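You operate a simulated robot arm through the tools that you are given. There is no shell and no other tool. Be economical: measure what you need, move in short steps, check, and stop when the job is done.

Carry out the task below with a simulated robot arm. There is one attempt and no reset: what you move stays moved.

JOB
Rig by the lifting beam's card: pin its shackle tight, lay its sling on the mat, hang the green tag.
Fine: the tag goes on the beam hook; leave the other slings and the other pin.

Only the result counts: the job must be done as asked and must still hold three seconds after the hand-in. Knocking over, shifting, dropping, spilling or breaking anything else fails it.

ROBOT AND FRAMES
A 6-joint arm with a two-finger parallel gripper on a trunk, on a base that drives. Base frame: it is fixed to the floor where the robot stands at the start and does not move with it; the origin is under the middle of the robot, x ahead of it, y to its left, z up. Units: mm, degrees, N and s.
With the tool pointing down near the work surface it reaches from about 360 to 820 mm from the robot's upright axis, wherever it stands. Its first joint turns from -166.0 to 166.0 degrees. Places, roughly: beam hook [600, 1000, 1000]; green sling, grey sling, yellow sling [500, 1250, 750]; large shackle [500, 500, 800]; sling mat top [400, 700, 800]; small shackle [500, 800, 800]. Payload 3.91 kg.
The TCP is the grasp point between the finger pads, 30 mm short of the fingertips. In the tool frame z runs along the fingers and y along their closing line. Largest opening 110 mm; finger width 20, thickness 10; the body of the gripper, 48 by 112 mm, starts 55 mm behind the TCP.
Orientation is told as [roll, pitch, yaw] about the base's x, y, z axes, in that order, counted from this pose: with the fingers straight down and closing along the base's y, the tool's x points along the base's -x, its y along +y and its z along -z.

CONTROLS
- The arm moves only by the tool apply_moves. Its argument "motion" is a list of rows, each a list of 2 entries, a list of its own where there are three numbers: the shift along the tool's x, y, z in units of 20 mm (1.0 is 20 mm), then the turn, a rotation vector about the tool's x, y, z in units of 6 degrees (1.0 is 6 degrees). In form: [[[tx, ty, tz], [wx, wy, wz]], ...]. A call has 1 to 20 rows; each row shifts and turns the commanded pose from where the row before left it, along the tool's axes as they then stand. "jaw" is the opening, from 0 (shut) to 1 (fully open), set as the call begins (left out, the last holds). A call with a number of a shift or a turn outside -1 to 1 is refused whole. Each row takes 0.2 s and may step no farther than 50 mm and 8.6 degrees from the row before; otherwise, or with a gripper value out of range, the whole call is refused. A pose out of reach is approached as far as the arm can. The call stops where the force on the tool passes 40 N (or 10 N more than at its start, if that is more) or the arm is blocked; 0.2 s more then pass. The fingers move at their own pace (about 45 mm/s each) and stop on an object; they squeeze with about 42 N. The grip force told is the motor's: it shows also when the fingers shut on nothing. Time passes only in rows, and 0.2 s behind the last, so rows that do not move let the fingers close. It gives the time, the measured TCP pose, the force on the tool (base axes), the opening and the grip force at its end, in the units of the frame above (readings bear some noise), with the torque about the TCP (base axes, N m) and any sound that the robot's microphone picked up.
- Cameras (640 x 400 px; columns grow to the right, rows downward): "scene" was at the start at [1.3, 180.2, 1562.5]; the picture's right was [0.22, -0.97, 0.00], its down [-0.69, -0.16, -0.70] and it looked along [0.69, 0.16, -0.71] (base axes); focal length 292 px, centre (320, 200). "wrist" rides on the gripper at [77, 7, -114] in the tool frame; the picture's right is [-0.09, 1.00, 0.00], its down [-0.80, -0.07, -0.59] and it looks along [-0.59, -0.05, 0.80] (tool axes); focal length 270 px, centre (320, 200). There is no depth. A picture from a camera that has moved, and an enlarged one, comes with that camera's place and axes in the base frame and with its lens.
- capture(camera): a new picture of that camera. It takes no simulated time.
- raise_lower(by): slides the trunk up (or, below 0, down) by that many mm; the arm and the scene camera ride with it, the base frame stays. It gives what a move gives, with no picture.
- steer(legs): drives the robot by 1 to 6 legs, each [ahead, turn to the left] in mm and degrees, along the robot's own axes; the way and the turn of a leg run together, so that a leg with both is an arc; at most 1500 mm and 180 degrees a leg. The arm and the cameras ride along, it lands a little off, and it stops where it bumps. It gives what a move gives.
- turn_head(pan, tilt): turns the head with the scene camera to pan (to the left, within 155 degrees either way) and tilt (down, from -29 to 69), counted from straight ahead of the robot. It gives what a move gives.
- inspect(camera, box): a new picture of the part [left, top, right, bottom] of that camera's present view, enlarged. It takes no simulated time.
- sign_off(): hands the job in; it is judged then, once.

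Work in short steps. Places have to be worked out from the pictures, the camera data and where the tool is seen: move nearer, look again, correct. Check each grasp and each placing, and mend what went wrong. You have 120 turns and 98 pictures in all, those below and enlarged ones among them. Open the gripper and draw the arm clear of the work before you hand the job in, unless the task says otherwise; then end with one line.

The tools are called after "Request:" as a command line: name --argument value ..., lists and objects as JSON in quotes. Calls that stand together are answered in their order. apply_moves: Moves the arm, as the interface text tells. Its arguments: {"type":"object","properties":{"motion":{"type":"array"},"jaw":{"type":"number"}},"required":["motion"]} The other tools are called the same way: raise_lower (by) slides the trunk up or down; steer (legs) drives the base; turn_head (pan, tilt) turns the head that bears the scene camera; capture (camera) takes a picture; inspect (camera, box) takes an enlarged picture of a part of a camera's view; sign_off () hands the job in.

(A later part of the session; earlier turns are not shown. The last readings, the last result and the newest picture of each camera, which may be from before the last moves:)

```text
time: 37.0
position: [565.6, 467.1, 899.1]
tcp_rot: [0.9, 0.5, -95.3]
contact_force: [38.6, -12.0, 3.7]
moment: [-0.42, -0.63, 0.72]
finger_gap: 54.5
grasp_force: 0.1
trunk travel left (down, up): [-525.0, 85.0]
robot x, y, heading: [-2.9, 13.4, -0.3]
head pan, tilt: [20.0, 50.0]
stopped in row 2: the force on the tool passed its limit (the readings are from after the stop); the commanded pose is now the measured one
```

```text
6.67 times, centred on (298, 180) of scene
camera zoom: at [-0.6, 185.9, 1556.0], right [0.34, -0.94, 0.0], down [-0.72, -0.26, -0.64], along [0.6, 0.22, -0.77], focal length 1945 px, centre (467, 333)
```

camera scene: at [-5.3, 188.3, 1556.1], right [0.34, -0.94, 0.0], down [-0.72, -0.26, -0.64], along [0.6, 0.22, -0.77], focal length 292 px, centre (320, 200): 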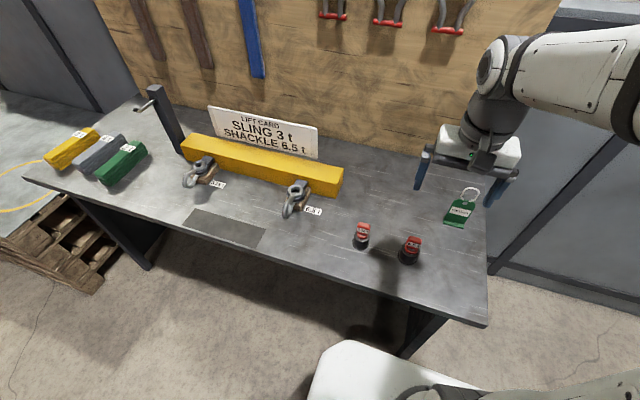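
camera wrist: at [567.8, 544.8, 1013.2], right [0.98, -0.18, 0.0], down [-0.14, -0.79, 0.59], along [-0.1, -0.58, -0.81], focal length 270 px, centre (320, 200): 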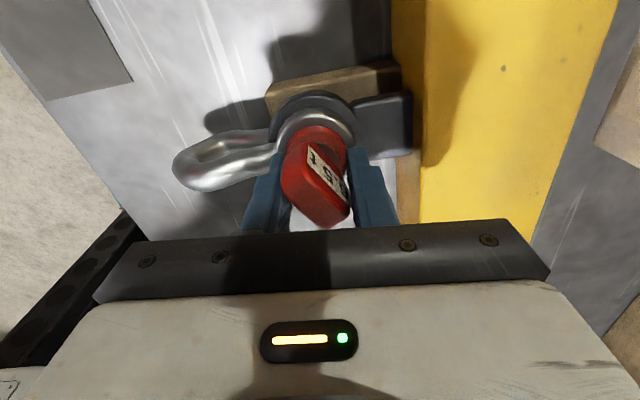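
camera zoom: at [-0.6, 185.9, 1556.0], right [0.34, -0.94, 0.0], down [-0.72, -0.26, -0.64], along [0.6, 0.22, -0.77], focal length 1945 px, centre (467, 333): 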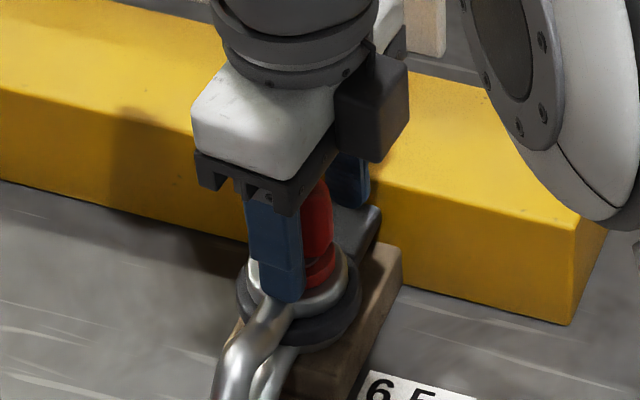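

The opening finger pushed on the shackle's bow. I hold a smaller opening and rise straight up.

Request:
apply_moves --motion '[[[0, 0, -0.5], [0, 0, 0]], [[0, 0, -0.8], [0, 0, 0]], [[0, 0, -1], [0, 0, 0]], [[0, 0, -1], [0, 0, 0]], [[0, 0, -1], [0, 0, 0]]]' --jaw 0.48

Request:
capture --camera "wrist"

Request:
inspect --camera "scene" --box '[250, 150, 346, 210]'

```text
time: 37.5
position: [560.5, 469.4, 901.8]
tcp_rot: [0.1, -0.7, -95.3]
contact_force: [23.1, 6.9, -23.2]
moment: [0.44, -1.44, 0.09]
finger_gap: 41.1
grasp_force: 0.1
trunk travel left (down, up): [-525.0, 85.0]
robot x, y, heading: [-2.2, 11.0, -0.1]
head pan, tilt: [20.0, 50.0]
stopped in row 2: the force on the tool passed its limit (the readings are from after the stop); the commanded pose is now the measured one
```

```text
60 pictures are left
camera wrist: at [573.7, 546.0, 1013.5], right [0.98, -0.18, 0.0], down [-0.14, -0.79, 0.6], along [-0.11, -0.59, -0.8], focal length 270 px, centre (320, 200)
```

wrist: 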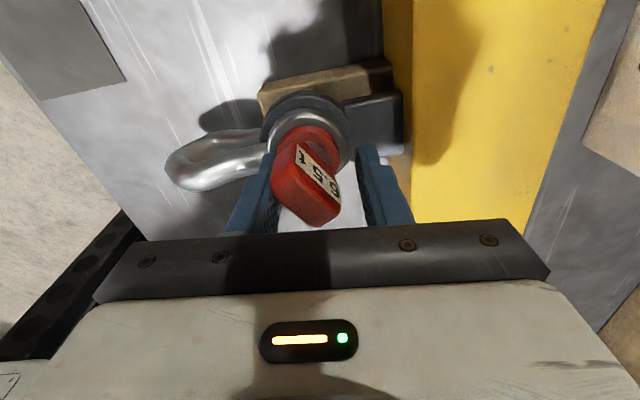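

```text
6.67 times, centred on (298, 180) of scene
camera zoom: at [-0.4, 191.5, 1555.2], right [0.34, -0.94, 0.0], down [-0.72, -0.26, -0.64], along [0.6, 0.22, -0.77], focal length 1945 px, centre (467, 333)
```

zoom: 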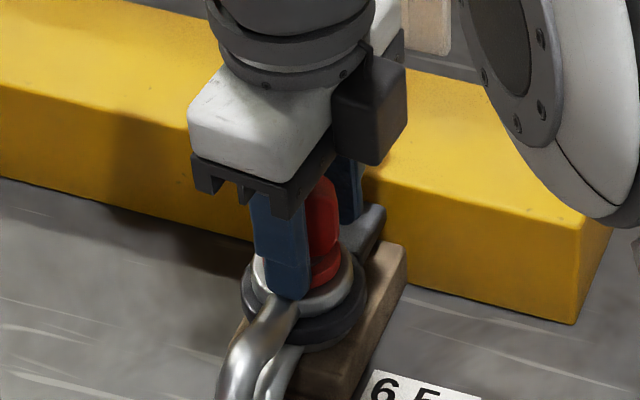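

Odd gap and forces; I hold still a moment with the jaw at half-open to let things settle, then read.

Request:
apply_moves --motion '[[[0, 0, 0], [0, 0, 0]], [[0, 0, 0], [0, 0, 0]], [[0, 0, 0], [0, 0, 0]]]' --jaw 0.5

```text
time: 38.3
position: [560.9, 466.9, 900.2]
tcp_rot: [-0.2, -0.5, -95.1]
contact_force: [26.5, 2.3, -32.2]
moment: [0.23, -1.83, 0.23]
finger_gap: 41.7
grasp_force: 0.1
trunk travel left (down, up): [-525.0, 85.0]
robot x, y, heading: [4.4, 10.6, -0.2]
head pan, tilt: [20.0, 50.0]
```

Likely the −x finger is wedged against the bow's hump. I narrow the jaw to ~33 mm, recentre on the pin and turn back to line up with the tab before rising.

Request:
apply_moves --motion '[[[0.1, -0.2, 0.05], [0, 0, 0]], [[0.1, -0.2, 0], [0, 0, -1]], [[0, 0, 0], [0, 0, -1]], [[0, 0, 0], [0, 0, -1]], [[0, 0, 0], [0, 0, -1]]]' --jaw 0.3

Request:
capture --camera "wrist"

```text
time: 39.5
position: [552.2, 478.7, 903.6]
tcp_rot: [0.2, -0.3, -71.1]
contact_force: [25.8, 29.2, -4.7]
moment: [0.95, -0.5, -0.85]
finger_gap: 23.9
grasp_force: 0.1
trunk travel left (down, up): [-525.0, 85.0]
robot x, y, heading: [1.1, 11.3, 0.0]
head pan, tilt: [20.0, 50.0]
```

```text
58 pictures are left
camera wrist: at [532.8, 553.1, 1017.8], right [0.97, 0.24, 0.0], down [0.19, -0.78, 0.6], along [0.15, -0.58, -0.8], focal length 270 px, centre (320, 200)
```

wrist: 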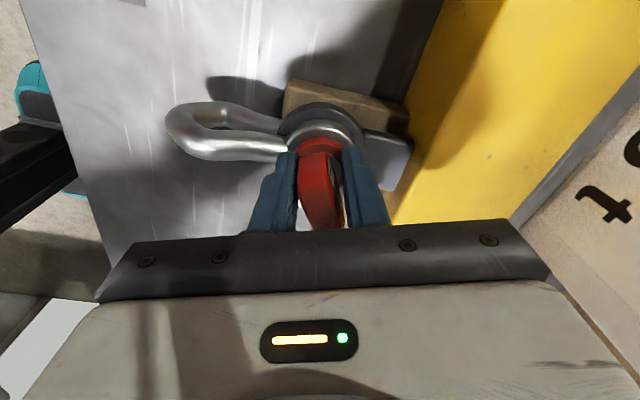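

The hand is now aligned with the tab and the z load is small. I rise slowly with the jaw unchanged, letting the side load push the hand free.

Request:
apply_moves --motion '[[[0, 0, -0.3], [0, 0, 0]], [[0, 0, -0.4], [0, 0, 0]], [[0, 0, -0.5], [0, 0, 0]], [[0, 0, -0.8], [0, 0, 0]], [[0, 0, -1], [0, 0, 0]], [[0, 0, -1], [0, 0, 0]]]' --jaw 0.3

Request:
capture --camera "wrist"

```text
time: 40.0
position: [553.5, 476.3, 904.9]
tcp_rot: [0.0, -0.2, -71.1]
contact_force: [15.4, 14.0, -20.3]
moment: [0.36, -0.73, -0.47]
finger_gap: 24.5
grasp_force: 0.0
trunk travel left (down, up): [-525.0, 85.0]
robot x, y, heading: [-1.7, 12.7, -0.1]
head pan, tilt: [20.0, 50.0]
stopped in row 2: the force on the tool passed its limit (the readings are from after the stop); the commanded pose is now the measured one
```

```text
57 pictures are left
camera wrist: at [533.2, 552.7, 1018.2], right [0.97, 0.24, 0.0], down [0.19, -0.78, 0.6], along [0.14, -0.58, -0.8], focal length 270 px, centre (320, 200)
```

wrist: 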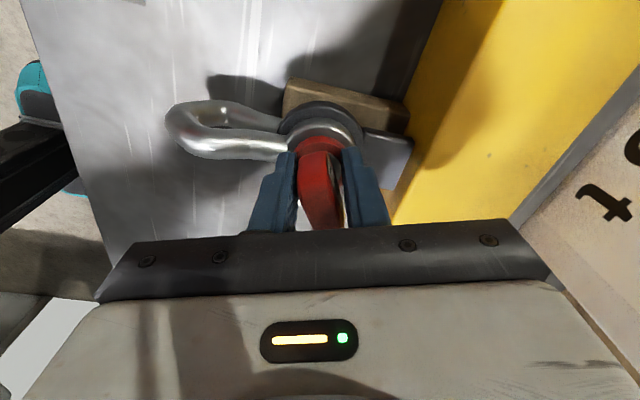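

The −x finger sits wedged between tab and bow, and the jaw's opening effort presses on the bow. I set the jaw just to the present gap to unload it.

Request:
apply_moves --motion '[[[0, 0, 0], [0, 0, 0]], [[0, 0, 0], [0, 0, 0]]]' --jaw 0.225

```text
time: 40.6
position: [551.7, 476.7, 905.3]
tcp_rot: [0.0, -0.3, -71.1]
contact_force: [18.6, 18.4, -25.9]
moment: [0.5, -0.87, -0.5]
finger_gap: 24.0
grasp_force: 0.1
trunk travel left (down, up): [-525.0, 85.0]
robot x, y, heading: [-0.9, 10.9, -0.2]
head pan, tilt: [20.0, 50.0]
```

Forces remain, so I give way in their direction (+x, +y, down) to find the unloaded pose.

Request:
apply_moves --motion '[[[0.06, 0.13, 0.1], [0, 0, 0]], [[0, 0, 0], [0, 0, 0]]]'

Request:
inspect --camera "scene" --box '[260, 155, 340, 205]'

```text
time: 41.2
position: [552.3, 476.2, 905.2]
tcp_rot: [0.0, -0.3, -71.1]
contact_force: [11.0, 5.9, -11.5]
moment: [0.13, -0.44, -0.2]
finger_gap: 24.2
grasp_force: 0.1
trunk travel left (down, up): [-525.0, 85.0]
robot x, y, heading: [-1.2, 11.1, -0.1]
head pan, tilt: [20.0, 50.0]
```

```text
8.00 times, centred on (300, 180) of scene
camera zoom: at [-2.2, 190.0, 1556.0], right [0.34, -0.94, 0.0], down [-0.72, -0.26, -0.64], along [0.6, 0.22, -0.77], focal length 2334 px, centre (480, 360)
```

zoom: 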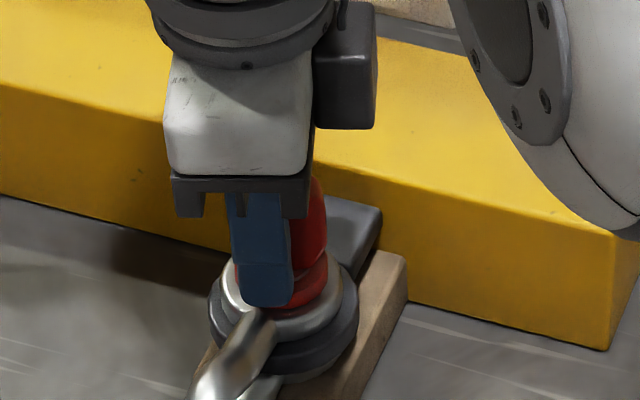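

Giving way cut the forces by half, so I continue in the same direction until unloaded.

Request:
apply_moves --motion '[[[0.0, 0.14, 0.08], [0, 0, 0]], [[0, 0, 0], [0, 0, 0]]]' --jaw 0.26

```text
time: 41.8
position: [554.0, 477.8, 905.4]
tcp_rot: [0.1, -0.2, -71.1]
contact_force: [2.1, -0.4, -1.7]
moment: [-0.03, -0.05, -0.1]
finger_gap: 27.2
grasp_force: 0.1
trunk travel left (down, up): [-525.0, 85.0]
robot x, y, heading: [-1.2, 8.2, -0.0]
head pan, tilt: [20.0, 50.0]
```

Unloaded now and the gap opened to 27 mm. I rise straight up.

Request:
apply_moves --motion '[[[0, 0, -0.3], [0, 0, 0]], [[0, 0, -0.5], [0, 0, 0]], [[0, 0, -0.8], [0, 0, 0]], [[0, 0, -1], [0, 0, 0]], [[0, 0, -1], [0, 0, 0]]]'

Request:
inspect --camera "wrist" --box '[220, 60, 420, 185]'

Request:
inspect --camera "scene" --box '[260, 155, 340, 205]'

```text
time: 43.0
position: [552.8, 478.5, 977.3]
tcp_rot: [0.2, -0.2, -71.1]
contact_force: [0.2, -0.4, 0.6]
moment: [0.0, 0.02, 0.08]
finger_gap: 28.7
grasp_force: 0.1
trunk travel left (down, up): [-525.0, 85.0]
robot x, y, heading: [1.9, 7.5, -0.2]
head pan, tilt: [20.0, 50.0]
```

```text
3.20 times, centred on (320, 122) of wrist
camera zoom: at [534.0, 552.9, 1091.6], right [0.97, 0.24, 0.0], down [0.19, -0.78, 0.6], along [0.15, -0.58, -0.8], focal length 865 px, centre (320, 448)
```

zoom: 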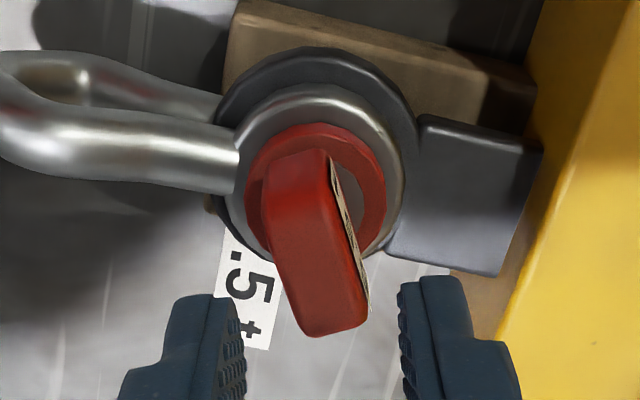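

```text
8.00 times, centred on (300, 180) of scene
camera zoom: at [-5.2, 188.1, 1556.1], right [0.34, -0.94, 0.0], down [-0.72, -0.26, -0.64], along [0.6, 0.22, -0.77], focal length 2334 px, centre (480, 360)
```

zoom: 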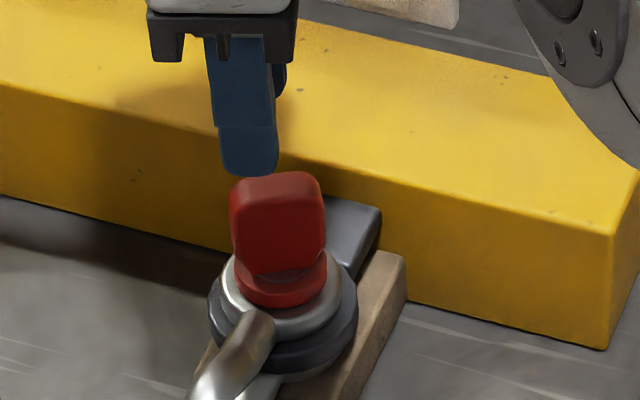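

The pin is seated with its collar on the ring. To verify tightness I regrip across the tab's width (yaw ≈ +20), where the fingers stay clear of the bow.

Request:
apply_moves --motion '[[[0, 0, 0], [0, 0, -1]], [[0, 0, 0], [0, 0, -1]], [[0, 0, 0], [0, 0, -1]], [[0, 0, 0], [0, 0, -1]], [[0, 0, 0], [0, 0, -1]], [[0, 0, 0], [0, 0, -1]], [[0, 0, 0], [0, 0, -1]], [[0, 0, 0], [0, 0, -1]], [[0, 0, 0], [0, 0, -1]], [[0, 0, 0], [0, 0, -1]], [[0, 0, 0], [0, 0, -1]], [[0, 0, 0], [0, 0, -1]], [[0, 0, 0], [0, 0, -1]], [[0, 0, 0], [0, 0, -1]], [[0, 0, 0], [0, 0, -1]]]' --jaw 0.62

Request:
capture --camera "wrist"

```text
time: 46.2
position: [554.0, 477.6, 976.4]
tcp_rot: [-0.2, -0.2, 19.0]
contact_force: [-1.0, -0.5, -0.1]
moment: [-0.02, -0.01, 0.03]
finger_gap: 68.1
grasp_force: 0.1
trunk travel left (down, up): [-525.0, 85.0]
robot x, y, heading: [-1.0, 9.1, -0.2]
head pan, tilt: [20.0, 50.0]
```

```text
53 pictures are left
camera wrist: at [477.6, 459.0, 1090.9], right [-0.24, 0.97, 0.0], down [0.78, 0.2, 0.6], along [0.58, 0.14, -0.8], focal length 270 px, centre (320, 200)
```

wrist: 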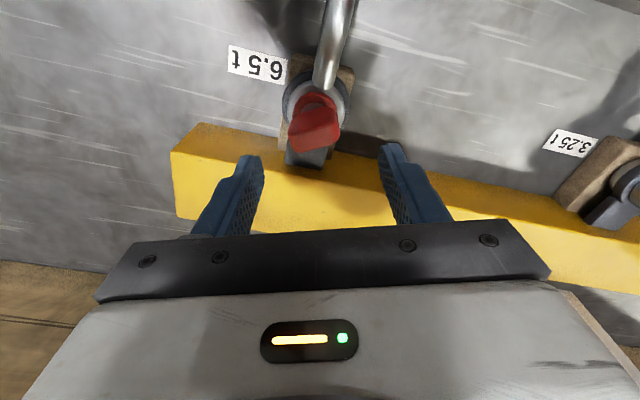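

The tab is nearly parallel to the jaw. I centre on the pin, turn 6° more, and descend to z ≈ 903.

Request:
apply_moves --motion '[[[0.146, -0.19, 0], [0, 0, 0]], [[0, 0, 0], [0, 0, -1]], [[0, 0, 0.9], [0, 0, 0]], [[0, 0, 0.9], [0, 0, 0]], [[0, 0, 0.9], [0, 0, 0]], [[0, 0, 0.9], [0, 0, 0]], [[0, 0, 0], [0, 0, 0]]]'

Request:
apply_moves --motion '[[[0, 0, 0], [0, 0, 0]], [[0, 0, 0], [0, 0, 0]], [[0, 0, 0], [0, 0, 0]], [[0, 0, 0], [0, 0, 0]]]' --jaw 0

Request:
capture --camera "wrist"

```text
time: 47.8
position: [551.9, 473.1, 904.3]
tcp_rot: [-0.2, -0.1, 24.8]
contact_force: [1.1, 0.4, -0.1]
moment: [-0.04, 0.0, 0.0]
finger_gap: 68.3
grasp_force: 0.0
trunk travel left (down, up): [-525.0, 85.0]
robot x, y, heading: [4.5, 10.1, 0.1]
head pan, tilt: [20.0, 50.0]
```

```text
time: 48.8
position: [551.3, 471.7, 905.0]
tcp_rot: [-0.2, 0.0, 24.9]
contact_force: [1.8, -2.7, 0.7]
moment: [0.06, 0.04, 0.1]
finger_gap: 37.0
grasp_force: 42.1
trunk travel left (down, up): [-525.0, 85.0]
robot x, y, heading: [1.4, 10.5, -0.2]
head pan, tilt: [20.0, 50.0]
```

```text
52 pictures are left
camera wrist: at [478.5, 446.3, 1018.7], right [-0.34, 0.94, 0.0], down [0.75, 0.27, 0.6], along [0.56, 0.2, -0.8], focal length 270 px, centre (320, 200)
```

wrist: 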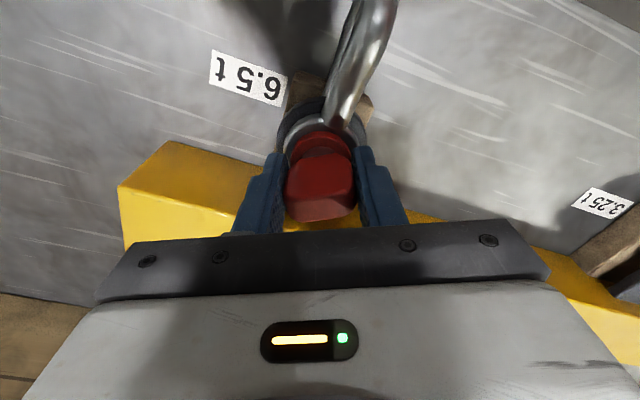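

Good square grip, 37 mm on the narrow edges with no side load. I turn clockwise in small steps and watch torque.

Request:
apply_moves --motion '[[[0, 0, 0], [0, 0, 0.7]], [[0, 0, 0], [0, 0, 0.7]], [[0, 0, 0], [0, 0, 0.7]]]'

Request:
apply_moves --motion '[[[0, 0, 0], [0, 0, 0.7]], [[0, 0, 0], [0, 0, 0.7]], [[0, 0, 0], [0, 0, 0.7]]]'

Request:
capture --camera "wrist"

```text
time: 49.6
position: [550.8, 472.4, 904.5]
tcp_rot: [-0.2, -0.2, 12.2]
contact_force: [-1.0, 0.5, -0.4]
moment: [0.41, 0.33, 0.83]
finger_gap: 38.5
grasp_force: 42.2
trunk travel left (down, up): [-525.0, 85.0]
robot x, y, heading: [0.2, 10.6, -0.2]
head pan, tilt: [20.0, 50.0]
```

```text
time: 50.4
position: [552.4, 472.2, 905.1]
tcp_rot: [-0.2, -0.2, -0.4]
contact_force: [-1.0, 2.9, 0.1]
moment: [0.45, 0.2, 0.48]
finger_gap: 38.4
grasp_force: 42.0
trunk travel left (down, up): [-525.0, 85.0]
robot x, y, heading: [2.4, 8.8, -0.3]
head pan, tilt: [20.0, 50.0]
```

```text
51 pictures are left
camera wrist: at [474.6, 480.6, 1018.8], right [0.09, 1.0, 0.0], down [0.8, -0.07, 0.6], along [0.59, -0.06, -0.8], focal length 270 px, centre (320, 200)
```

wrist: 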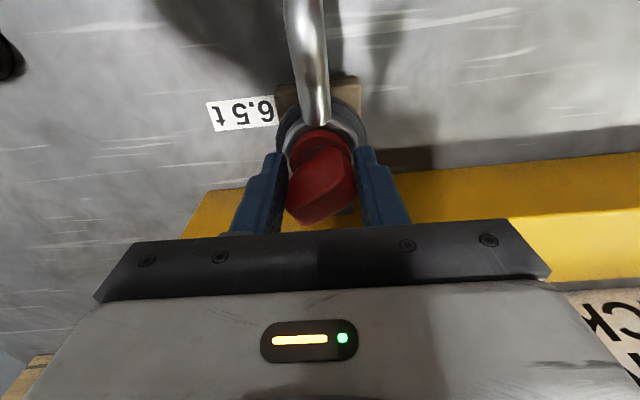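

The tab stayed put while the fingers slid around it, so the pin is against a firm stop. For certainty I'll do one final tightening on the flats, gripping ~12 mm higher to clear the bow. First open and rise.

Request:
apply_moves --motion '[[[0, 0, 0], [0, 0, 0]], [[0, 0, 0], [0, 0, 0]], [[0, 0, 0], [0, 0, 0]], [[0, 0, -0.8], [0, 0, 0]], [[0, 0, -1], [0, 0, 0]], [[0, 0, -1], [0, 0, 0]], [[0, 0, 0], [0, 0, 1]], [[0, 0, 0], [0, 0, 1]], [[0, 0, 0], [0, 0, 1]], [[0, 0, 0], [0, 0, 1]], [[0, 0, 0], [0, 0, 1]], [[0, 0, 0], [0, 0, 1]], [[0, 0, 0], [0, 0, 1]], [[0, 0, 0], [0, 0, 1]], [[0, 0, 0], [0, 0, 1]], [[0, 0, 0], [0, 0, 1]], [[0, 0, 0], [0, 0, 1]]]' --jaw 0.65

Request:
capture --camera "wrist"

```text
time: 54.0
position: [551.3, 472.2, 960.7]
tcp_rot: [0.1, -0.2, -66.4]
contact_force: [0.2, -0.1, 0.6]
moment: [0.01, -0.03, -0.01]
finger_gap: 71.5
grasp_force: 0.1
trunk travel left (down, up): [-525.0, 85.0]
robot x, y, heading: [1.5, 10.6, -0.2]
head pan, tilt: [20.0, 50.0]
```

```text
50 pictures are left
camera wrist: at [526.6, 546.3, 1074.6], right [0.95, 0.32, 0.0], down [0.25, -0.76, 0.6], along [0.19, -0.57, -0.8], focal length 270 px, centre (320, 200)
```

wrist: 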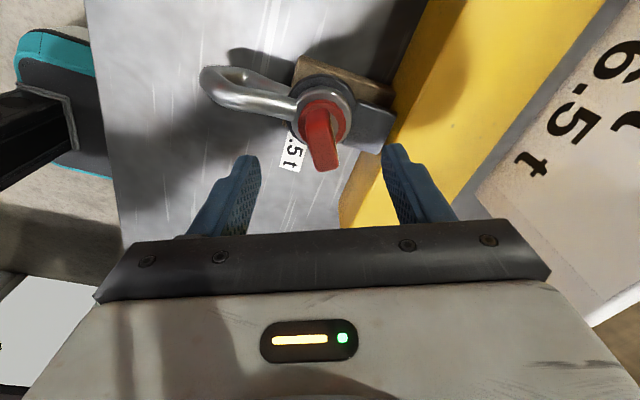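

Tab is edge-on between the fingers. I descend to z ≈ 915, close, and turn clockwise.

Request:
apply_moves --motion '[[[0, 0, 0.8], [0, 0, 0]], [[0, 0, 0.8], [0, 0, 0]], [[0, 0, 0.7], [0, 0, 0]]]'

Request:
apply_moves --motion '[[[0, 0, 0], [0, 0, 0]], [[0, 0, 0], [0, 0, 0]], [[0, 0, 0], [0, 0, 0]], [[0, 0, 0], [0, 0, 0]], [[0, 0, 0], [0, 0, 0]]]' --jaw 0

Request:
apply_moves --motion '[[[0, 0, 0], [0, 0, 0.5]], [[0, 0, 0], [0, 0, 0.5]]]'

Request:
apply_moves --motion '[[[0, 0, 0], [0, 0, 0.5]], [[0, 0, 0], [0, 0, 0.5]]]'

```text
time: 54.8
position: [552.4, 472.4, 914.9]
tcp_rot: [0.2, -0.1, -66.3]
contact_force: [0.1, -0.8, 0.1]
moment: [0.0, -0.01, -0.01]
finger_gap: 71.2
grasp_force: 0.0
trunk travel left (down, up): [-525.0, 85.0]
robot x, y, heading: [-2.2, 9.9, -0.3]
head pan, tilt: [20.0, 50.0]
```

```text
time: 56.0
position: [553.2, 472.0, 915.9]
tcp_rot: [0.2, -0.2, -66.3]
contact_force: [5.5, 2.5, 0.6]
moment: [-0.03, -0.12, 0.71]
finger_gap: 17.7
grasp_force: 42.3
trunk travel left (down, up): [-525.0, 85.0]
robot x, y, heading: [0.1, 9.6, -0.2]
head pan, tilt: [20.0, 50.0]
```

```text
time: 56.6
position: [552.8, 473.9, 915.3]
tcp_rot: [0.2, -0.2, -72.4]
contact_force: [5.0, 5.5, 0.9]
moment: [0.28, -0.01, 1.32]
finger_gap: 19.9
grasp_force: 41.8
trunk travel left (down, up): [-525.0, 85.0]
robot x, y, heading: [-1.1, 12.7, 0.0]
head pan, tilt: [20.0, 50.0]
```

```text
time: 57.2
position: [552.0, 473.1, 915.1]
tcp_rot: [0.2, -0.3, -78.2]
contact_force: [5.8, 8.5, 3.9]
moment: [0.27, -0.15, 1.54]
finger_gap: 22.4
grasp_force: 41.7
trunk travel left (down, up): [-525.0, 85.0]
robot x, y, heading: [3.2, 12.2, -0.2]
head pan, tilt: [20.0, 50.0]
```

Torque climbs to 1.5 N m and the fingers slip with no pin motion: it's tight. I open and rise well clear.

Request:
apply_moves --motion '[[[0, 0, 0], [0, 0, 0]], [[0, 0, 0], [0, 0, 0]], [[0, 0, 0], [0, 0, 0]], [[0, 0, -0.8], [0, 0, 0]], [[0, 0, -1], [0, 0, 0]], [[0, 0, -1], [0, 0, 0]], [[0, 0, -1], [0, 0, 0]], [[0, 0, -1], [0, 0, 0]]]' --jaw 0.45

Request:
inspect --camera "scene" --box '[220, 130, 380, 230]'

```text
time: 59.0
position: [551.9, 473.3, 1011.0]
tcp_rot: [0.2, -0.2, -78.3]
contact_force: [0.6, -0.6, 0.1]
moment: [0.0, -0.03, 0.02]
finger_gap: 49.5
grasp_force: 0.1
trunk travel left (down, up): [-525.0, 85.0]
robot x, y, heading: [-1.7, 9.3, -0.1]
head pan, tilt: [20.0, 50.0]
```

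```text
4.00 times, centred on (300, 180) of scene
camera zoom: at [-5.0, 188.2, 1556.1], right [0.34, -0.94, 0.0], down [-0.72, -0.26, -0.64], along [0.6, 0.22, -0.77], focal length 1167 px, centre (400, 280)
```

zoom: 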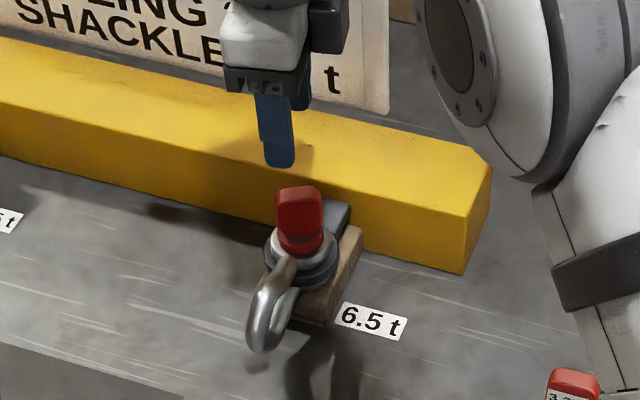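

The pin is seated and tight. Now the tag: I turn the hand back to yaw 0 and travel to the tag's side for a close look.

Request:
apply_moves --motion '[[[0, 0, -0.5], [0, 0, -1]], [[0, 0, -0.5], [0, 0, -1]], [[0, 0, 0], [0, 0, -1]], [[0, 0, 0], [0, 0, -1]], [[0, 0, 0], [0, 0, -1]], [[0, 0, 0], [0, 0, -1]], [[0, 0, 0], [0, 0, -1]], [[0, 0, 0], [0, 0, -1]], [[0, 0, 0], [0, 0, -1]], [[0, 0, 0], [0, 0, -1]], [[0, 0, 0], [0, 0, -1]], [[0, 0, 0], [0, 0, -1]], [[0, 0, 0], [0, 0, -1]]]'

Request:
apply_moves --motion '[[[0.2, -1, 0], [0, 0, 0]], [[0.2, -1, 0], [0, 0, 0]], [[0.2, -1, 0], [0, 0, 0]], [[0.2, -1, 0], [0, 0, 0]], [[0.2, -1, 0], [0, 0, 0]], [[0.2, -1, 0], [0, 0, 0]], [[0.2, -1, 0], [0, 0, 0]], [[0.2, -1, 0], [0, 0, 0]], [[0.2, -1, 0], [0, 0, 0]], [[0.2, -1, 0], [0, 0, 0]], [[0.2, -1, 0], [0, 0, 0]], [[0.2, -1, 0], [0, 0, 0]], [[0, -1, 0], [0, 0, 0]], [[0, -1, 0], [0, 0, 0]], [[0, -1, 0], [0, 0, 0]], [[0, -1, 0], [0, 0, 0]], [[0, -1, 0], [0, 0, 0]], [[0, -1, 0], [0, 0, 0]], [[0, -1, 0], [0, 0, 0]], [[0, -1, 0], [0, 0, 0]]]'

Request:
apply_moves --motion '[[[0, -1, 0], [0, 0, 0]], [[0, -1, 0], [0, 0, 0]], [[0, -1, 0], [0, 0, 0]], [[0, -1, 0], [0, 0, 0]]]' --jaw 1

Request:
capture --camera "wrist"

Request:
turn_head --pan -5 --tilt 45

Request:
capture --camera "scene"

```text
time: 61.8
position: [552.6, 472.4, 1031.0]
tcp_rot: [-0.2, -0.3, -0.2]
contact_force: [-0.4, -0.4, 0.4]
moment: [-0.01, 0.0, -0.02]
finger_gap: 49.6
grasp_force: 0.1
trunk travel left (down, up): [-525.0, 85.0]
robot x, y, heading: [-0.5, 12.2, -0.1]
head pan, tilt: [20.0, 50.0]
```

```text
time: 66.0
position: [501.1, 72.1, 1032.2]
tcp_rot: [-0.2, -0.4, -0.3]
contact_force: [1.3, 0.1, -0.7]
moment: [0.04, 0.0, 0.0]
finger_gap: 49.3
grasp_force: 0.0
trunk travel left (down, up): [-525.0, 85.0]
robot x, y, heading: [-2.7, 12.1, 0.0]
head pan, tilt: [20.0, 50.0]
```

```text
time: 67.0
position: [501.9, -7.5, 1032.7]
tcp_rot: [-0.1, -0.1, -0.4]
contact_force: [-1.7, 0.1, 0.5]
moment: [0.02, 0.01, -0.02]
finger_gap: 110.1
grasp_force: 0.1
trunk travel left (down, up): [-525.0, 85.0]
robot x, y, heading: [1.4, 8.1, -0.0]
head pan, tilt: [20.0, 50.0]
```

```text
48 pictures are left
camera wrist: at [423.7, 0.2, 1146.1], right [0.09, 1.0, 0.0], down [0.8, -0.07, 0.6], along [0.59, -0.06, -0.8], focal length 270 px, centre (320, 200)
```

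wrist: 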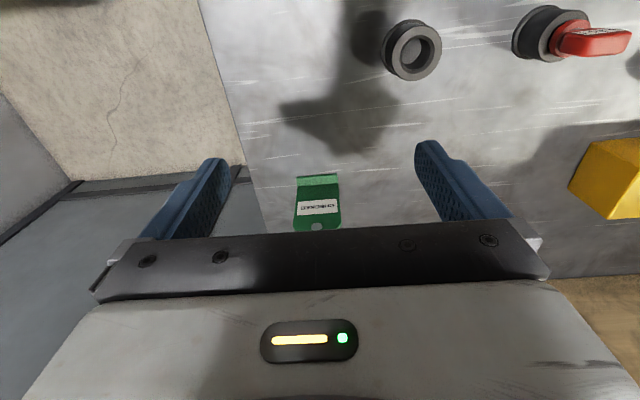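

```text
time: 67.8
position: [502.7, -8.0, 1032.3]
tcp_rot: [-0.2, -0.2, -0.4]
contact_force: [-0.2, -0.3, -0.1]
moment: [-0.01, 0.01, 0.02]
finger_gap: 109.9
grasp_force: 0.1
trunk travel left (down, up): [-525.0, 85.0]
robot x, y, heading: [1.0, 10.7, 0.1]
head pan, tilt: [-5.0, 45.0]
```

```text
47 pictures are left
camera scene: at [3.7, 154.8, 1563.0], right [-0.09, -1.0, 0.0], down [-0.7, 0.06, -0.71], along [0.7, -0.06, -0.71], focal length 292 px, centre (320, 200)
```

scene: 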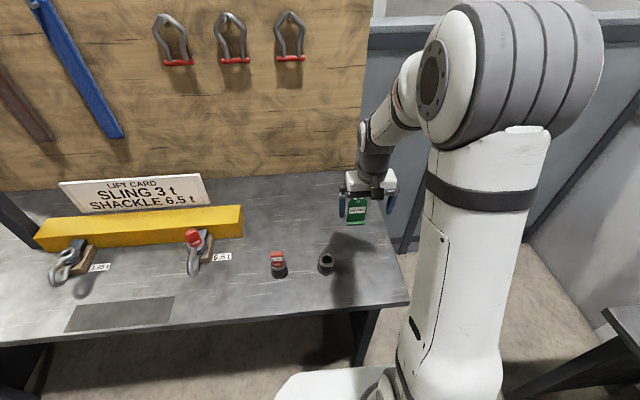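

The tag stands at about (648, −22). I advance so that it comes into the clear upper part of the wrist view.

Request:
apply_moves --motion '[[[-1, 0, 0], [0, 0, 0]], [[-1, 0, 0], [0, 0, 0]], [[-1, 0, 0], [0, 0, 0]], [[-1, 0, 0], [0, 0, 0]], [[-0.8, 0, 0], [0, 0, 0]]]'

Request:
inspect --camera "wrist" --box '[220, 100, 380, 220]'

Request:
inspect --camera "scene" --box '[310, 160, 420, 240]'

```text
time: 69.0
position: [597.8, -7.1, 1032.1]
tcp_rot: [-0.3, -0.2, -0.3]
contact_force: [0.2, -1.0, -0.1]
moment: [0.0, 0.01, 0.01]
finger_gap: 109.7
grasp_force: 0.0
trunk travel left (down, up): [-525.0, 85.0]
robot x, y, heading: [-1.9, 9.8, 0.1]
head pan, tilt: [-5.0, 45.0]
```

```text
3.33 times, centred on (300, 160) of wrist
camera zoom: at [519.9, 0.6, 1146.7], right [0.09, 1.0, 0.0], down [0.8, -0.07, 0.6], along [0.59, -0.06, -0.8], focal length 901 px, centre (387, 333)
```

zoom: 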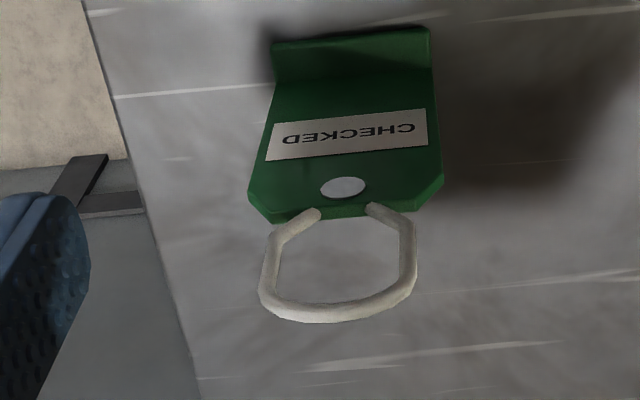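

```text
5.00 times, centred on (365, 200) of scene
camera zoom: at [4.1, 154.8, 1563.0], right [-0.09, -1.0, 0.0], down [-0.7, 0.06, -0.71], along [0.7, -0.06, -0.71], focal length 1459 px, centre (95, 200)
```

zoom: 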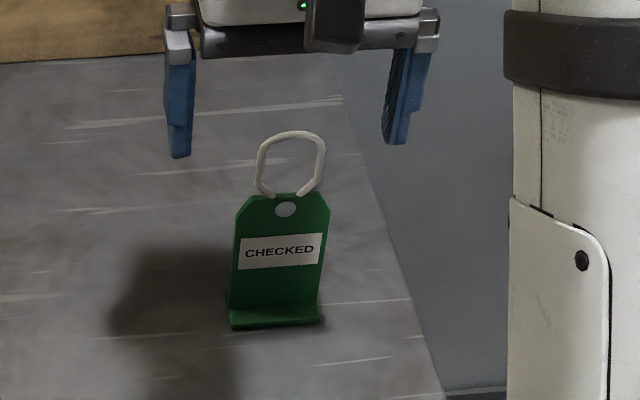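

The tag stands upright: a 60 mm wide plate facing the robot, foot toward me, loop above (z ~897–962). I'll tilt the fingers forward ~54° and grip the plate's side edges from the front, so the loop stays free. First back off and tilt.

Request:
apply_moves --motion '[[[1, -0.17, 0], [0, 0, 0]], [[1, -0.17, 0], [0, 0, 0]], [[1, -0.17, 0], [0, 0, 0]], [[1, -0.17, 0], [0, 0, 0]], [[1, -0.17, 0], [0, 0, 0]], [[0, 0, 0], [0, -1, 0]], [[0, 0, 0], [0, -1, 0]], [[0, 0, 0], [0, -1, 0]], [[0, 0, 0], [0, -1, 0]], [[0, 0, 0], [0, -1, 0]], [[0, 0, 0], [0, -1, 0]], [[0, 0, 0], [0, -1, 0]], [[0, 0, 0], [0, -1, 0]], [[0, 0, 0], [0, -1, 0]]]'

Request:
capture --camera "wrist"

```text
time: 72.0
position: [494.3, -11.2, 1030.6]
tcp_rot: [3.8, -41.4, -0.7]
contact_force: [-0.2, 0.3, -0.1]
moment: [0.03, 0.03, 0.0]
finger_gap: 110.3
grasp_force: 0.0
out of reach, approached as far as the arm can: row 11, 12, 13
trunk travel left (down, up): [-525.0, 85.0]
robot x, y, heading: [-0.6, 10.6, 0.0]
head pan, tilt: [-5.0, 45.0]
```

```text
44 pictures are left
camera wrist: at [360.8, -9.8, 1065.3], right [0.04, 0.99, 0.11], down [0.21, -0.11, 0.97], along [0.98, -0.01, -0.21], focal length 270 px, centre (320, 200)
```

wrist: 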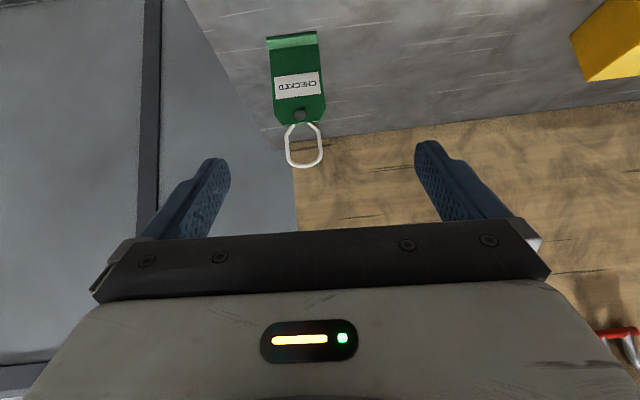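

The tilt is out of reach this close in and high; further out and lower it should resolve. I move toward the pregrasp (≈580, −24, 870).

Request:
apply_moves --motion '[[[0.45, 0, 0.89], [0, 0, 0]], [[0.45, 0, 0.89], [0, 0, 0]], [[0.45, 0, 0.89], [0, 0, 0]], [[0.45, 0, 0.89], [0, 0, 0]], [[0.45, 0, 0.89], [0, 0, 0]], [[0.45, 0, 0.89], [0, 0, 0]], [[0.45, 0, 0.89], [0, 0, 0]], [[0.45, 0, 0.89], [0, 0, 0]]]'

Request:
capture --camera "wrist"

```text
time: 73.8
position: [535.5, -25.0, 879.1]
tcp_rot: [4.7, -41.3, -1.0]
contact_force: [0.4, -0.1, -0.5]
moment: [-0.04, -0.03, -0.02]
finger_gap: 110.0
grasp_force: 0.0
out of reach, approached as far as the arm can: row 5, 6, 7
trunk travel left (down, up): [-525.0, 85.0]
robot x, y, heading: [1.6, 11.9, -0.2]
head pan, tilt: [-5.0, 45.0]
```

```text
43 pictures are left
camera wrist: at [401.3, -24.7, 914.5], right [0.03, 0.99, 0.12], down [0.21, -0.12, 0.97], along [0.98, 0.0, -0.22], focal length 270 px, centre (320, 200)
```

wrist: 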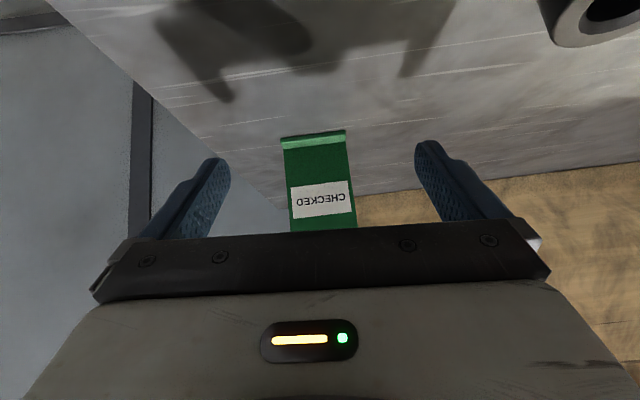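

The wrist limit is about 41° of tilt here, which still suffices geometrically. I bring the commanded tilt back to 40° and check the pose.

Request:
apply_moves --motion '[[[0, 0, 0], [0, 1, 0]], [[0, 0, 0], [0, 1, 0]], [[0, 0, 0], [0, 0.33, 0]], [[0, 0, 0], [0, 0, 0]]]'

Request:
inspect --camera "wrist" --box '[160, 60, 480, 260]'

Request:
inspect --camera "scene" --box '[300, 150, 420, 240]'

```text
time: 74.8
position: [534.2, -23.3, 879.8]
tcp_rot: [3.3, -27.4, 0.2]
contact_force: [0.4, -0.2, 0.1]
moment: [-0.05, 0.01, 0.02]
finger_gap: 110.2
grasp_force: 0.0
trunk travel left (down, up): [-525.0, 85.0]
robot x, y, heading: [3.1, 11.7, -0.4]
head pan, tilt: [-5.0, 45.0]
```

```text
2.00 times, centred on (320, 160) of wrist
camera zoom: at [413.3, -23.4, 945.1], right [0.05, 0.99, 0.09], down [0.44, -0.1, 0.89], along [0.9, 0.0, -0.44], focal length 541 px, centre (320, 280)
```

zoom: 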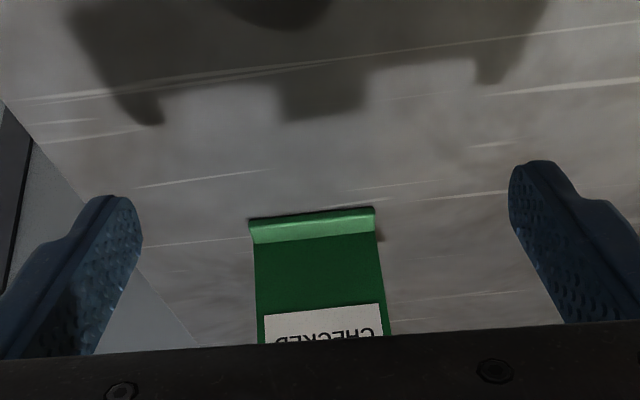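

```text
4.44 times, centred on (360, 195) of scene
camera zoom: at [3.8, 154.8, 1563.0], right [-0.09, -1.0, 0.0], down [-0.7, 0.06, -0.71], along [0.7, -0.06, -0.71], focal length 1297 px, centre (142, 222)
```

zoom: 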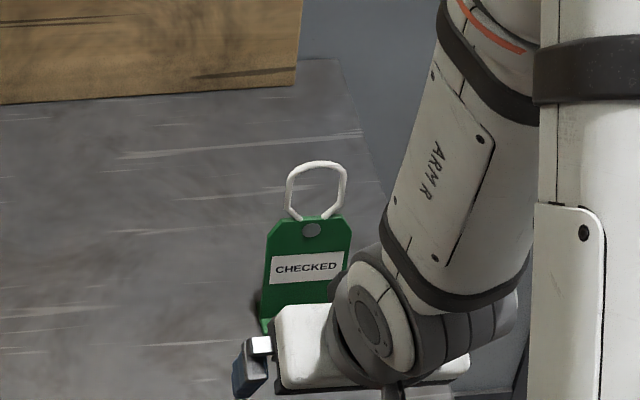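

Now pitch is −27 with 3° roll. I remove the roll and pitch back to about −39°.

Request:
apply_moves --motion '[[[0, 0, 0], [0.55, 0, 0]], [[0, 0, 0], [0, -1, 0]], [[0, 0, 0], [0, -0.9, 0]], [[0, 0, 0], [0, 0, 0]]]'

Request:
capture --camera "wrist"

```text
time: 75.8
position: [543.5, -44.4, 893.1]
tcp_rot: [2.1, -38.5, -1.3]
contact_force: [0.0, -0.3, 0.4]
moment: [-0.01, 0.01, 0.01]
finger_gap: 110.1
grasp_force: 0.1
out of reach, approached as far as the arm can: row 1, 2, 3
trunk travel left (down, up): [-525.0, 85.0]
robot x, y, heading: [-2.4, 10.6, -0.2]
head pan, tilt: [-5.0, 45.0]
```

```text
40 pictures are left
camera wrist: at [411.7, -39.8, 935.1], right [0.07, 0.99, 0.08], down [0.26, -0.1, 0.96], along [0.96, -0.04, -0.26], focal length 270 px, centre (320, 200)
```

wrist: 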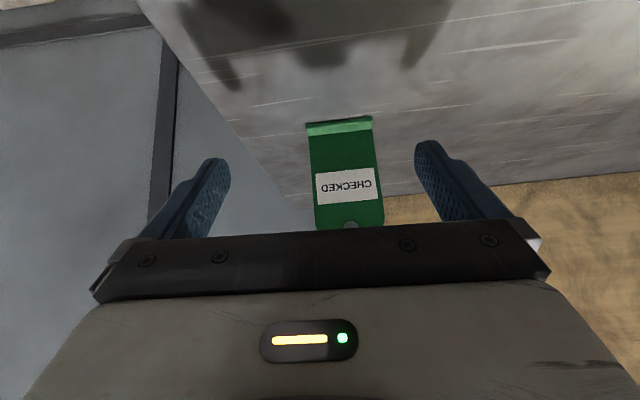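

The hand is too close to the robot's axis for this tilt, so I back the base up 130 mm to gain room.

Request:
steer --legs '[[-130, 0]]'

Request:
apply_moves --motion '[[[0.75, 0, -0.65], [0, 0, 0]], [[-0.75, 0, 0.65], [0.3, 0, 0]], [[-0.77, 0, 0.63], [0, 0, 0]], [[-0.77, 0, 0.63], [0, 0, 0]], [[-0.77, 0.1, 0.63], [0, 0, 0]], [[-0.77, 0.2, 0.63], [0, 0, 0]], [[-0.77, 0.2, 0.63], [0, 0, 0]], [[-0.77, 0.2, 0.63], [0, 0, 0]], [[-0.77, 0.2, 0.63], [0, 0, 0]]]'

```text
time: 77.1
position: [412.0, -44.1, 892.8]
tcp_rot: [2.1, -38.4, -1.2]
contact_force: [-1.4, -0.2, -0.8]
moment: [0.0, -0.02, 0.03]
finger_gap: 110.1
grasp_force: 0.1
trunk travel left (down, up): [-525.0, 85.0]
robot x, y, heading: [-133.2, 10.9, -0.3]
head pan, tilt: [-5.0, 45.0]
```

```text
time: 79.1
position: [553.9, -43.2, 896.6]
tcp_rot: [0.4, -38.2, -1.2]
contact_force: [0.1, 0.4, 0.6]
moment: [-0.02, 0.01, 0.01]
finger_gap: 109.8
grasp_force: 0.1
out of reach, approached as far as the arm can: row 2, 4
trunk travel left (down, up): [-525.0, 85.0]
robot x, y, heading: [-132.0, 11.3, 0.0]
head pan, tilt: [-5.0, 45.0]
```

Now the orientation holds. I increase the tilt to 50°, centre on the tag's y and lower to z ≈ 865.

Request:
apply_moves --motion '[[[0, 0, 0], [0, -1, 0]], [[0, 0, 0], [0, -1, -0.2]], [[0.29, 0.47, 0.9], [0, 0, 0]], [[0.29, 0.47, 0.9], [0, 0, 0]], [[0, 0, 0], [0, 0, 0]]]'

Request:
capture --camera "wrist"

Request:
inspect --camera "scene" --box '[280, 120, 440, 240]'

```text
time: 80.3
position: [576.6, -72.1, 871.5]
tcp_rot: [0.0, -50.2, 0.5]
contact_force: [-1.2, -0.1, -0.2]
moment: [0.0, 0.03, 0.01]
finger_gap: 109.9
grasp_force: 0.0
out of reach, approached as far as the arm can: row 1, 2, 3, 4
trunk travel left (down, up): [-525.0, 85.0]
robot x, y, heading: [-129.5, 11.8, 0.1]
head pan, tilt: [-5.0, 45.0]
```

```text
39 pictures are left
camera wrist: at [438.5, -65.7, 884.7], right [0.05, 1.0, 0.07], down [0.06, -0.07, 1.0], along [1.0, -0.04, -0.06], focal length 270 px, centre (320, 200)
```

wrist: 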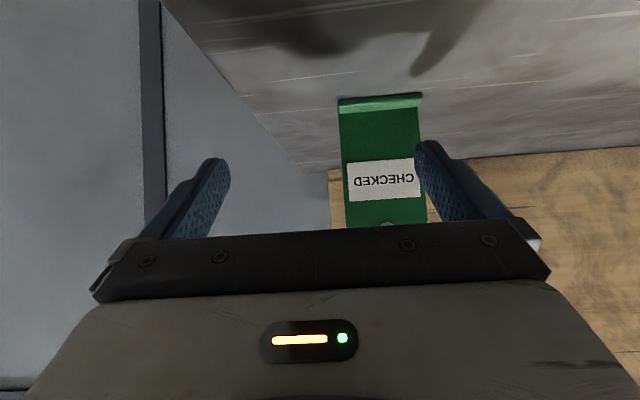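

```text
3.33 times, centred on (360, 180) of scene
camera zoom: at [-127.9, 155.0, 1563.0], right [-0.09, -1.0, 0.0], down [-0.7, 0.06, -0.71], along [0.7, -0.06, -0.71], focal length 973 px, centre (187, 267)
```

zoom: 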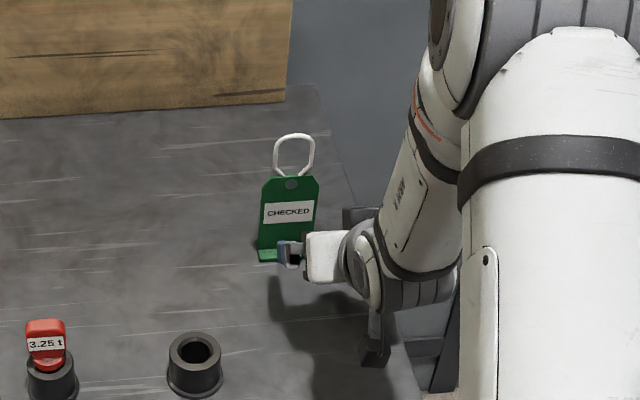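

The arm is still too folded at this tilt (y got displaced). I back up a further 110 mm and re-advance.

Request:
steer --legs '[[-110, 0]]'

Request:
apply_moves --motion '[[[-0.64, 0.6, 0.76], [0, 0, 0]], [[-0.64, 0.6, 0.76], [0, 0, 0]], [[-0.64, 0.6, 0.76], [0, 0, 0]], [[-0.64, 0.6, 0.76], [0, 0, 0]], [[-0.6, 0, 0.78], [0, 0, 0]], [[0, 0, 0], [0, 0, 0]]]'

Request:
capture --camera "wrist"

```text
time: 81.5
position: [463.6, -71.9, 870.9]
tcp_rot: [0.0, -50.2, 0.5]
contact_force: [-0.3, 0.1, -0.7]
moment: [-0.01, 0.0, 0.04]
finger_gap: 110.0
grasp_force: 0.0
trunk travel left (down, up): [-525.0, 85.0]
robot x, y, heading: [-242.5, 10.1, 0.0]
head pan, tilt: [-5.0, 45.0]
```

```text
time: 82.9
position: [563.9, -40.6, 871.7]
tcp_rot: [0.2, -50.1, 0.4]
contact_force: [0.5, 0.0, -0.2]
moment: [0.0, 0.02, 0.02]
finger_gap: 110.2
grasp_force: 0.1
out of reach, approached as far as the arm can: row 1, 3, 4
trunk travel left (down, up): [-525.0, 85.0]
robot x, y, heading: [-243.2, 8.0, -0.2]
head pan, tilt: [-5.0, 45.0]
```

```text
37 pictures are left
camera wrist: at [426.3, -34.9, 886.6], right [0.05, 1.0, 0.07], down [0.06, -0.07, 1.0], along [1.0, -0.04, -0.06], focal length 270 px, centre (320, 200)
```

wrist: 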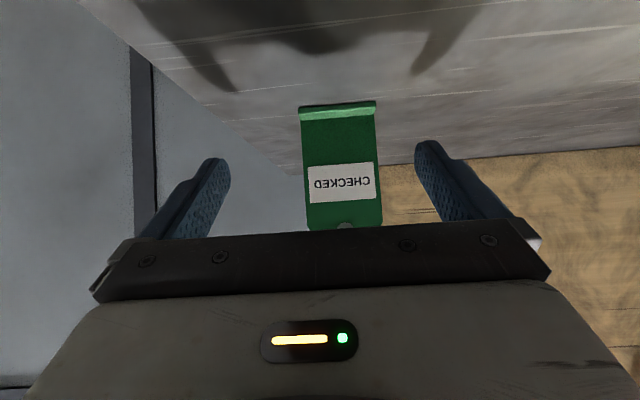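

Last step was reachable; tag centre is at y ≈ −26. I shift +14 in y and advance 30 mm.

Request:
apply_moves --motion '[[[-0.3, 0.35, 0.38], [0, 0, 0]], [[-0.6, 0.35, 0.75], [0, 0, 0]], [[0, 0, 0], [0, 0, 0]]]'

Request:
capture --camera "wrist"

Request:
inspect --camera "scene" --box '[280, 100, 420, 205]'

```text
time: 83.7
position: [591.3, -25.9, 871.3]
tcp_rot: [0.3, -50.1, 0.6]
contact_force: [-0.2, 0.5, -0.4]
moment: [0.04, -0.01, 0.02]
finger_gap: 110.1
grasp_force: 0.2
trunk travel left (down, up): [-525.0, 85.0]
robot x, y, heading: [-247.0, 10.8, -0.1]
head pan, tilt: [-5.0, 45.0]
```

```text
36 pictures are left
camera wrist: at [455.2, -21.1, 886.2], right [0.04, 1.0, 0.07], down [0.06, -0.07, 1.0], along [1.0, -0.04, -0.06], focal length 270 px, centre (320, 200)
```

wrist: 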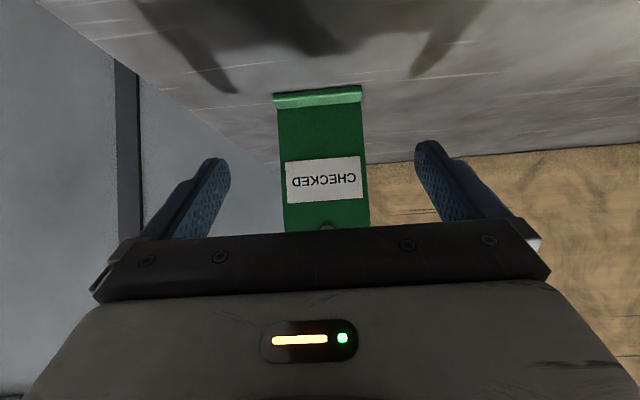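

```text
3.81 times, centred on (350, 152) of scene
camera zoom: at [-239.9, 155.2, 1563.0], right [-0.09, -1.0, 0.0], down [-0.7, 0.06, -0.71], along [0.7, -0.06, -0.71], focal length 1112 px, centre (206, 381)
```

zoom: 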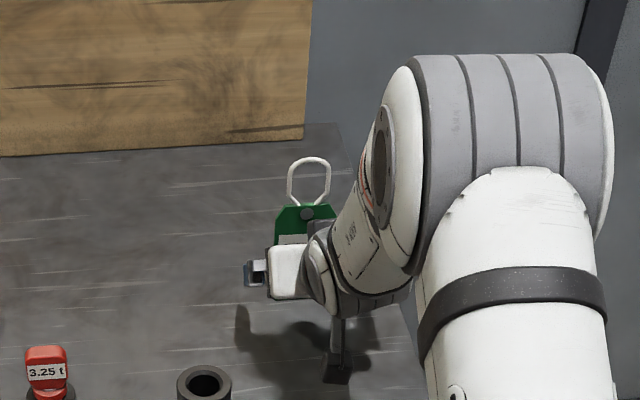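

The tag is centred between the fingers; I advance 56 mm so the plate edges lie at the TCP, then look.

Request:
apply_moves --motion '[[[-0.6, 0, 0.72], [0, 0, 0]], [[-0.6, 0, 0.72], [0, 0, 0]], [[-0.55, 0, 0.75], [0, 0, 0]], [[0, 0, 0], [0, 0, 0]]]'

Request:
capture --camera "wrist"

```text
time: 84.7
position: [648.3, -25.9, 871.5]
tcp_rot: [-0.2, -50.2, 0.5]
contact_force: [0.4, -0.2, -0.3]
moment: [-0.02, 0.02, 0.02]
finger_gap: 110.0
grasp_force: 0.1
trunk travel left (down, up): [-525.0, 85.0]
robot x, y, heading: [-241.6, 11.9, 0.1]
head pan, tilt: [-5.0, 45.0]
```

```text
34 pictures are left
camera wrist: at [510.8, -20.2, 885.2], right [0.05, 1.0, 0.07], down [0.06, -0.07, 1.0], along [1.0, -0.04, -0.06], focal length 270 px, centre (320, 200)
```

wrist: 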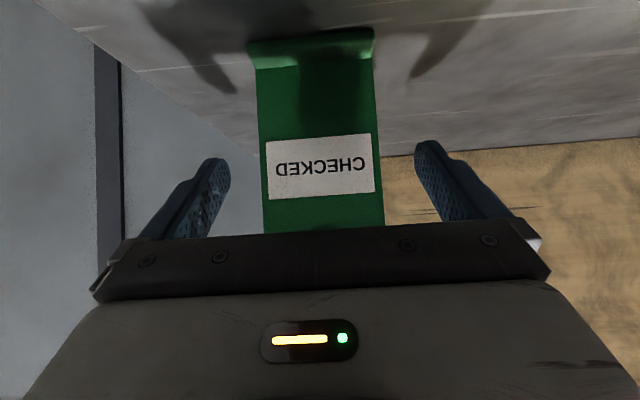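

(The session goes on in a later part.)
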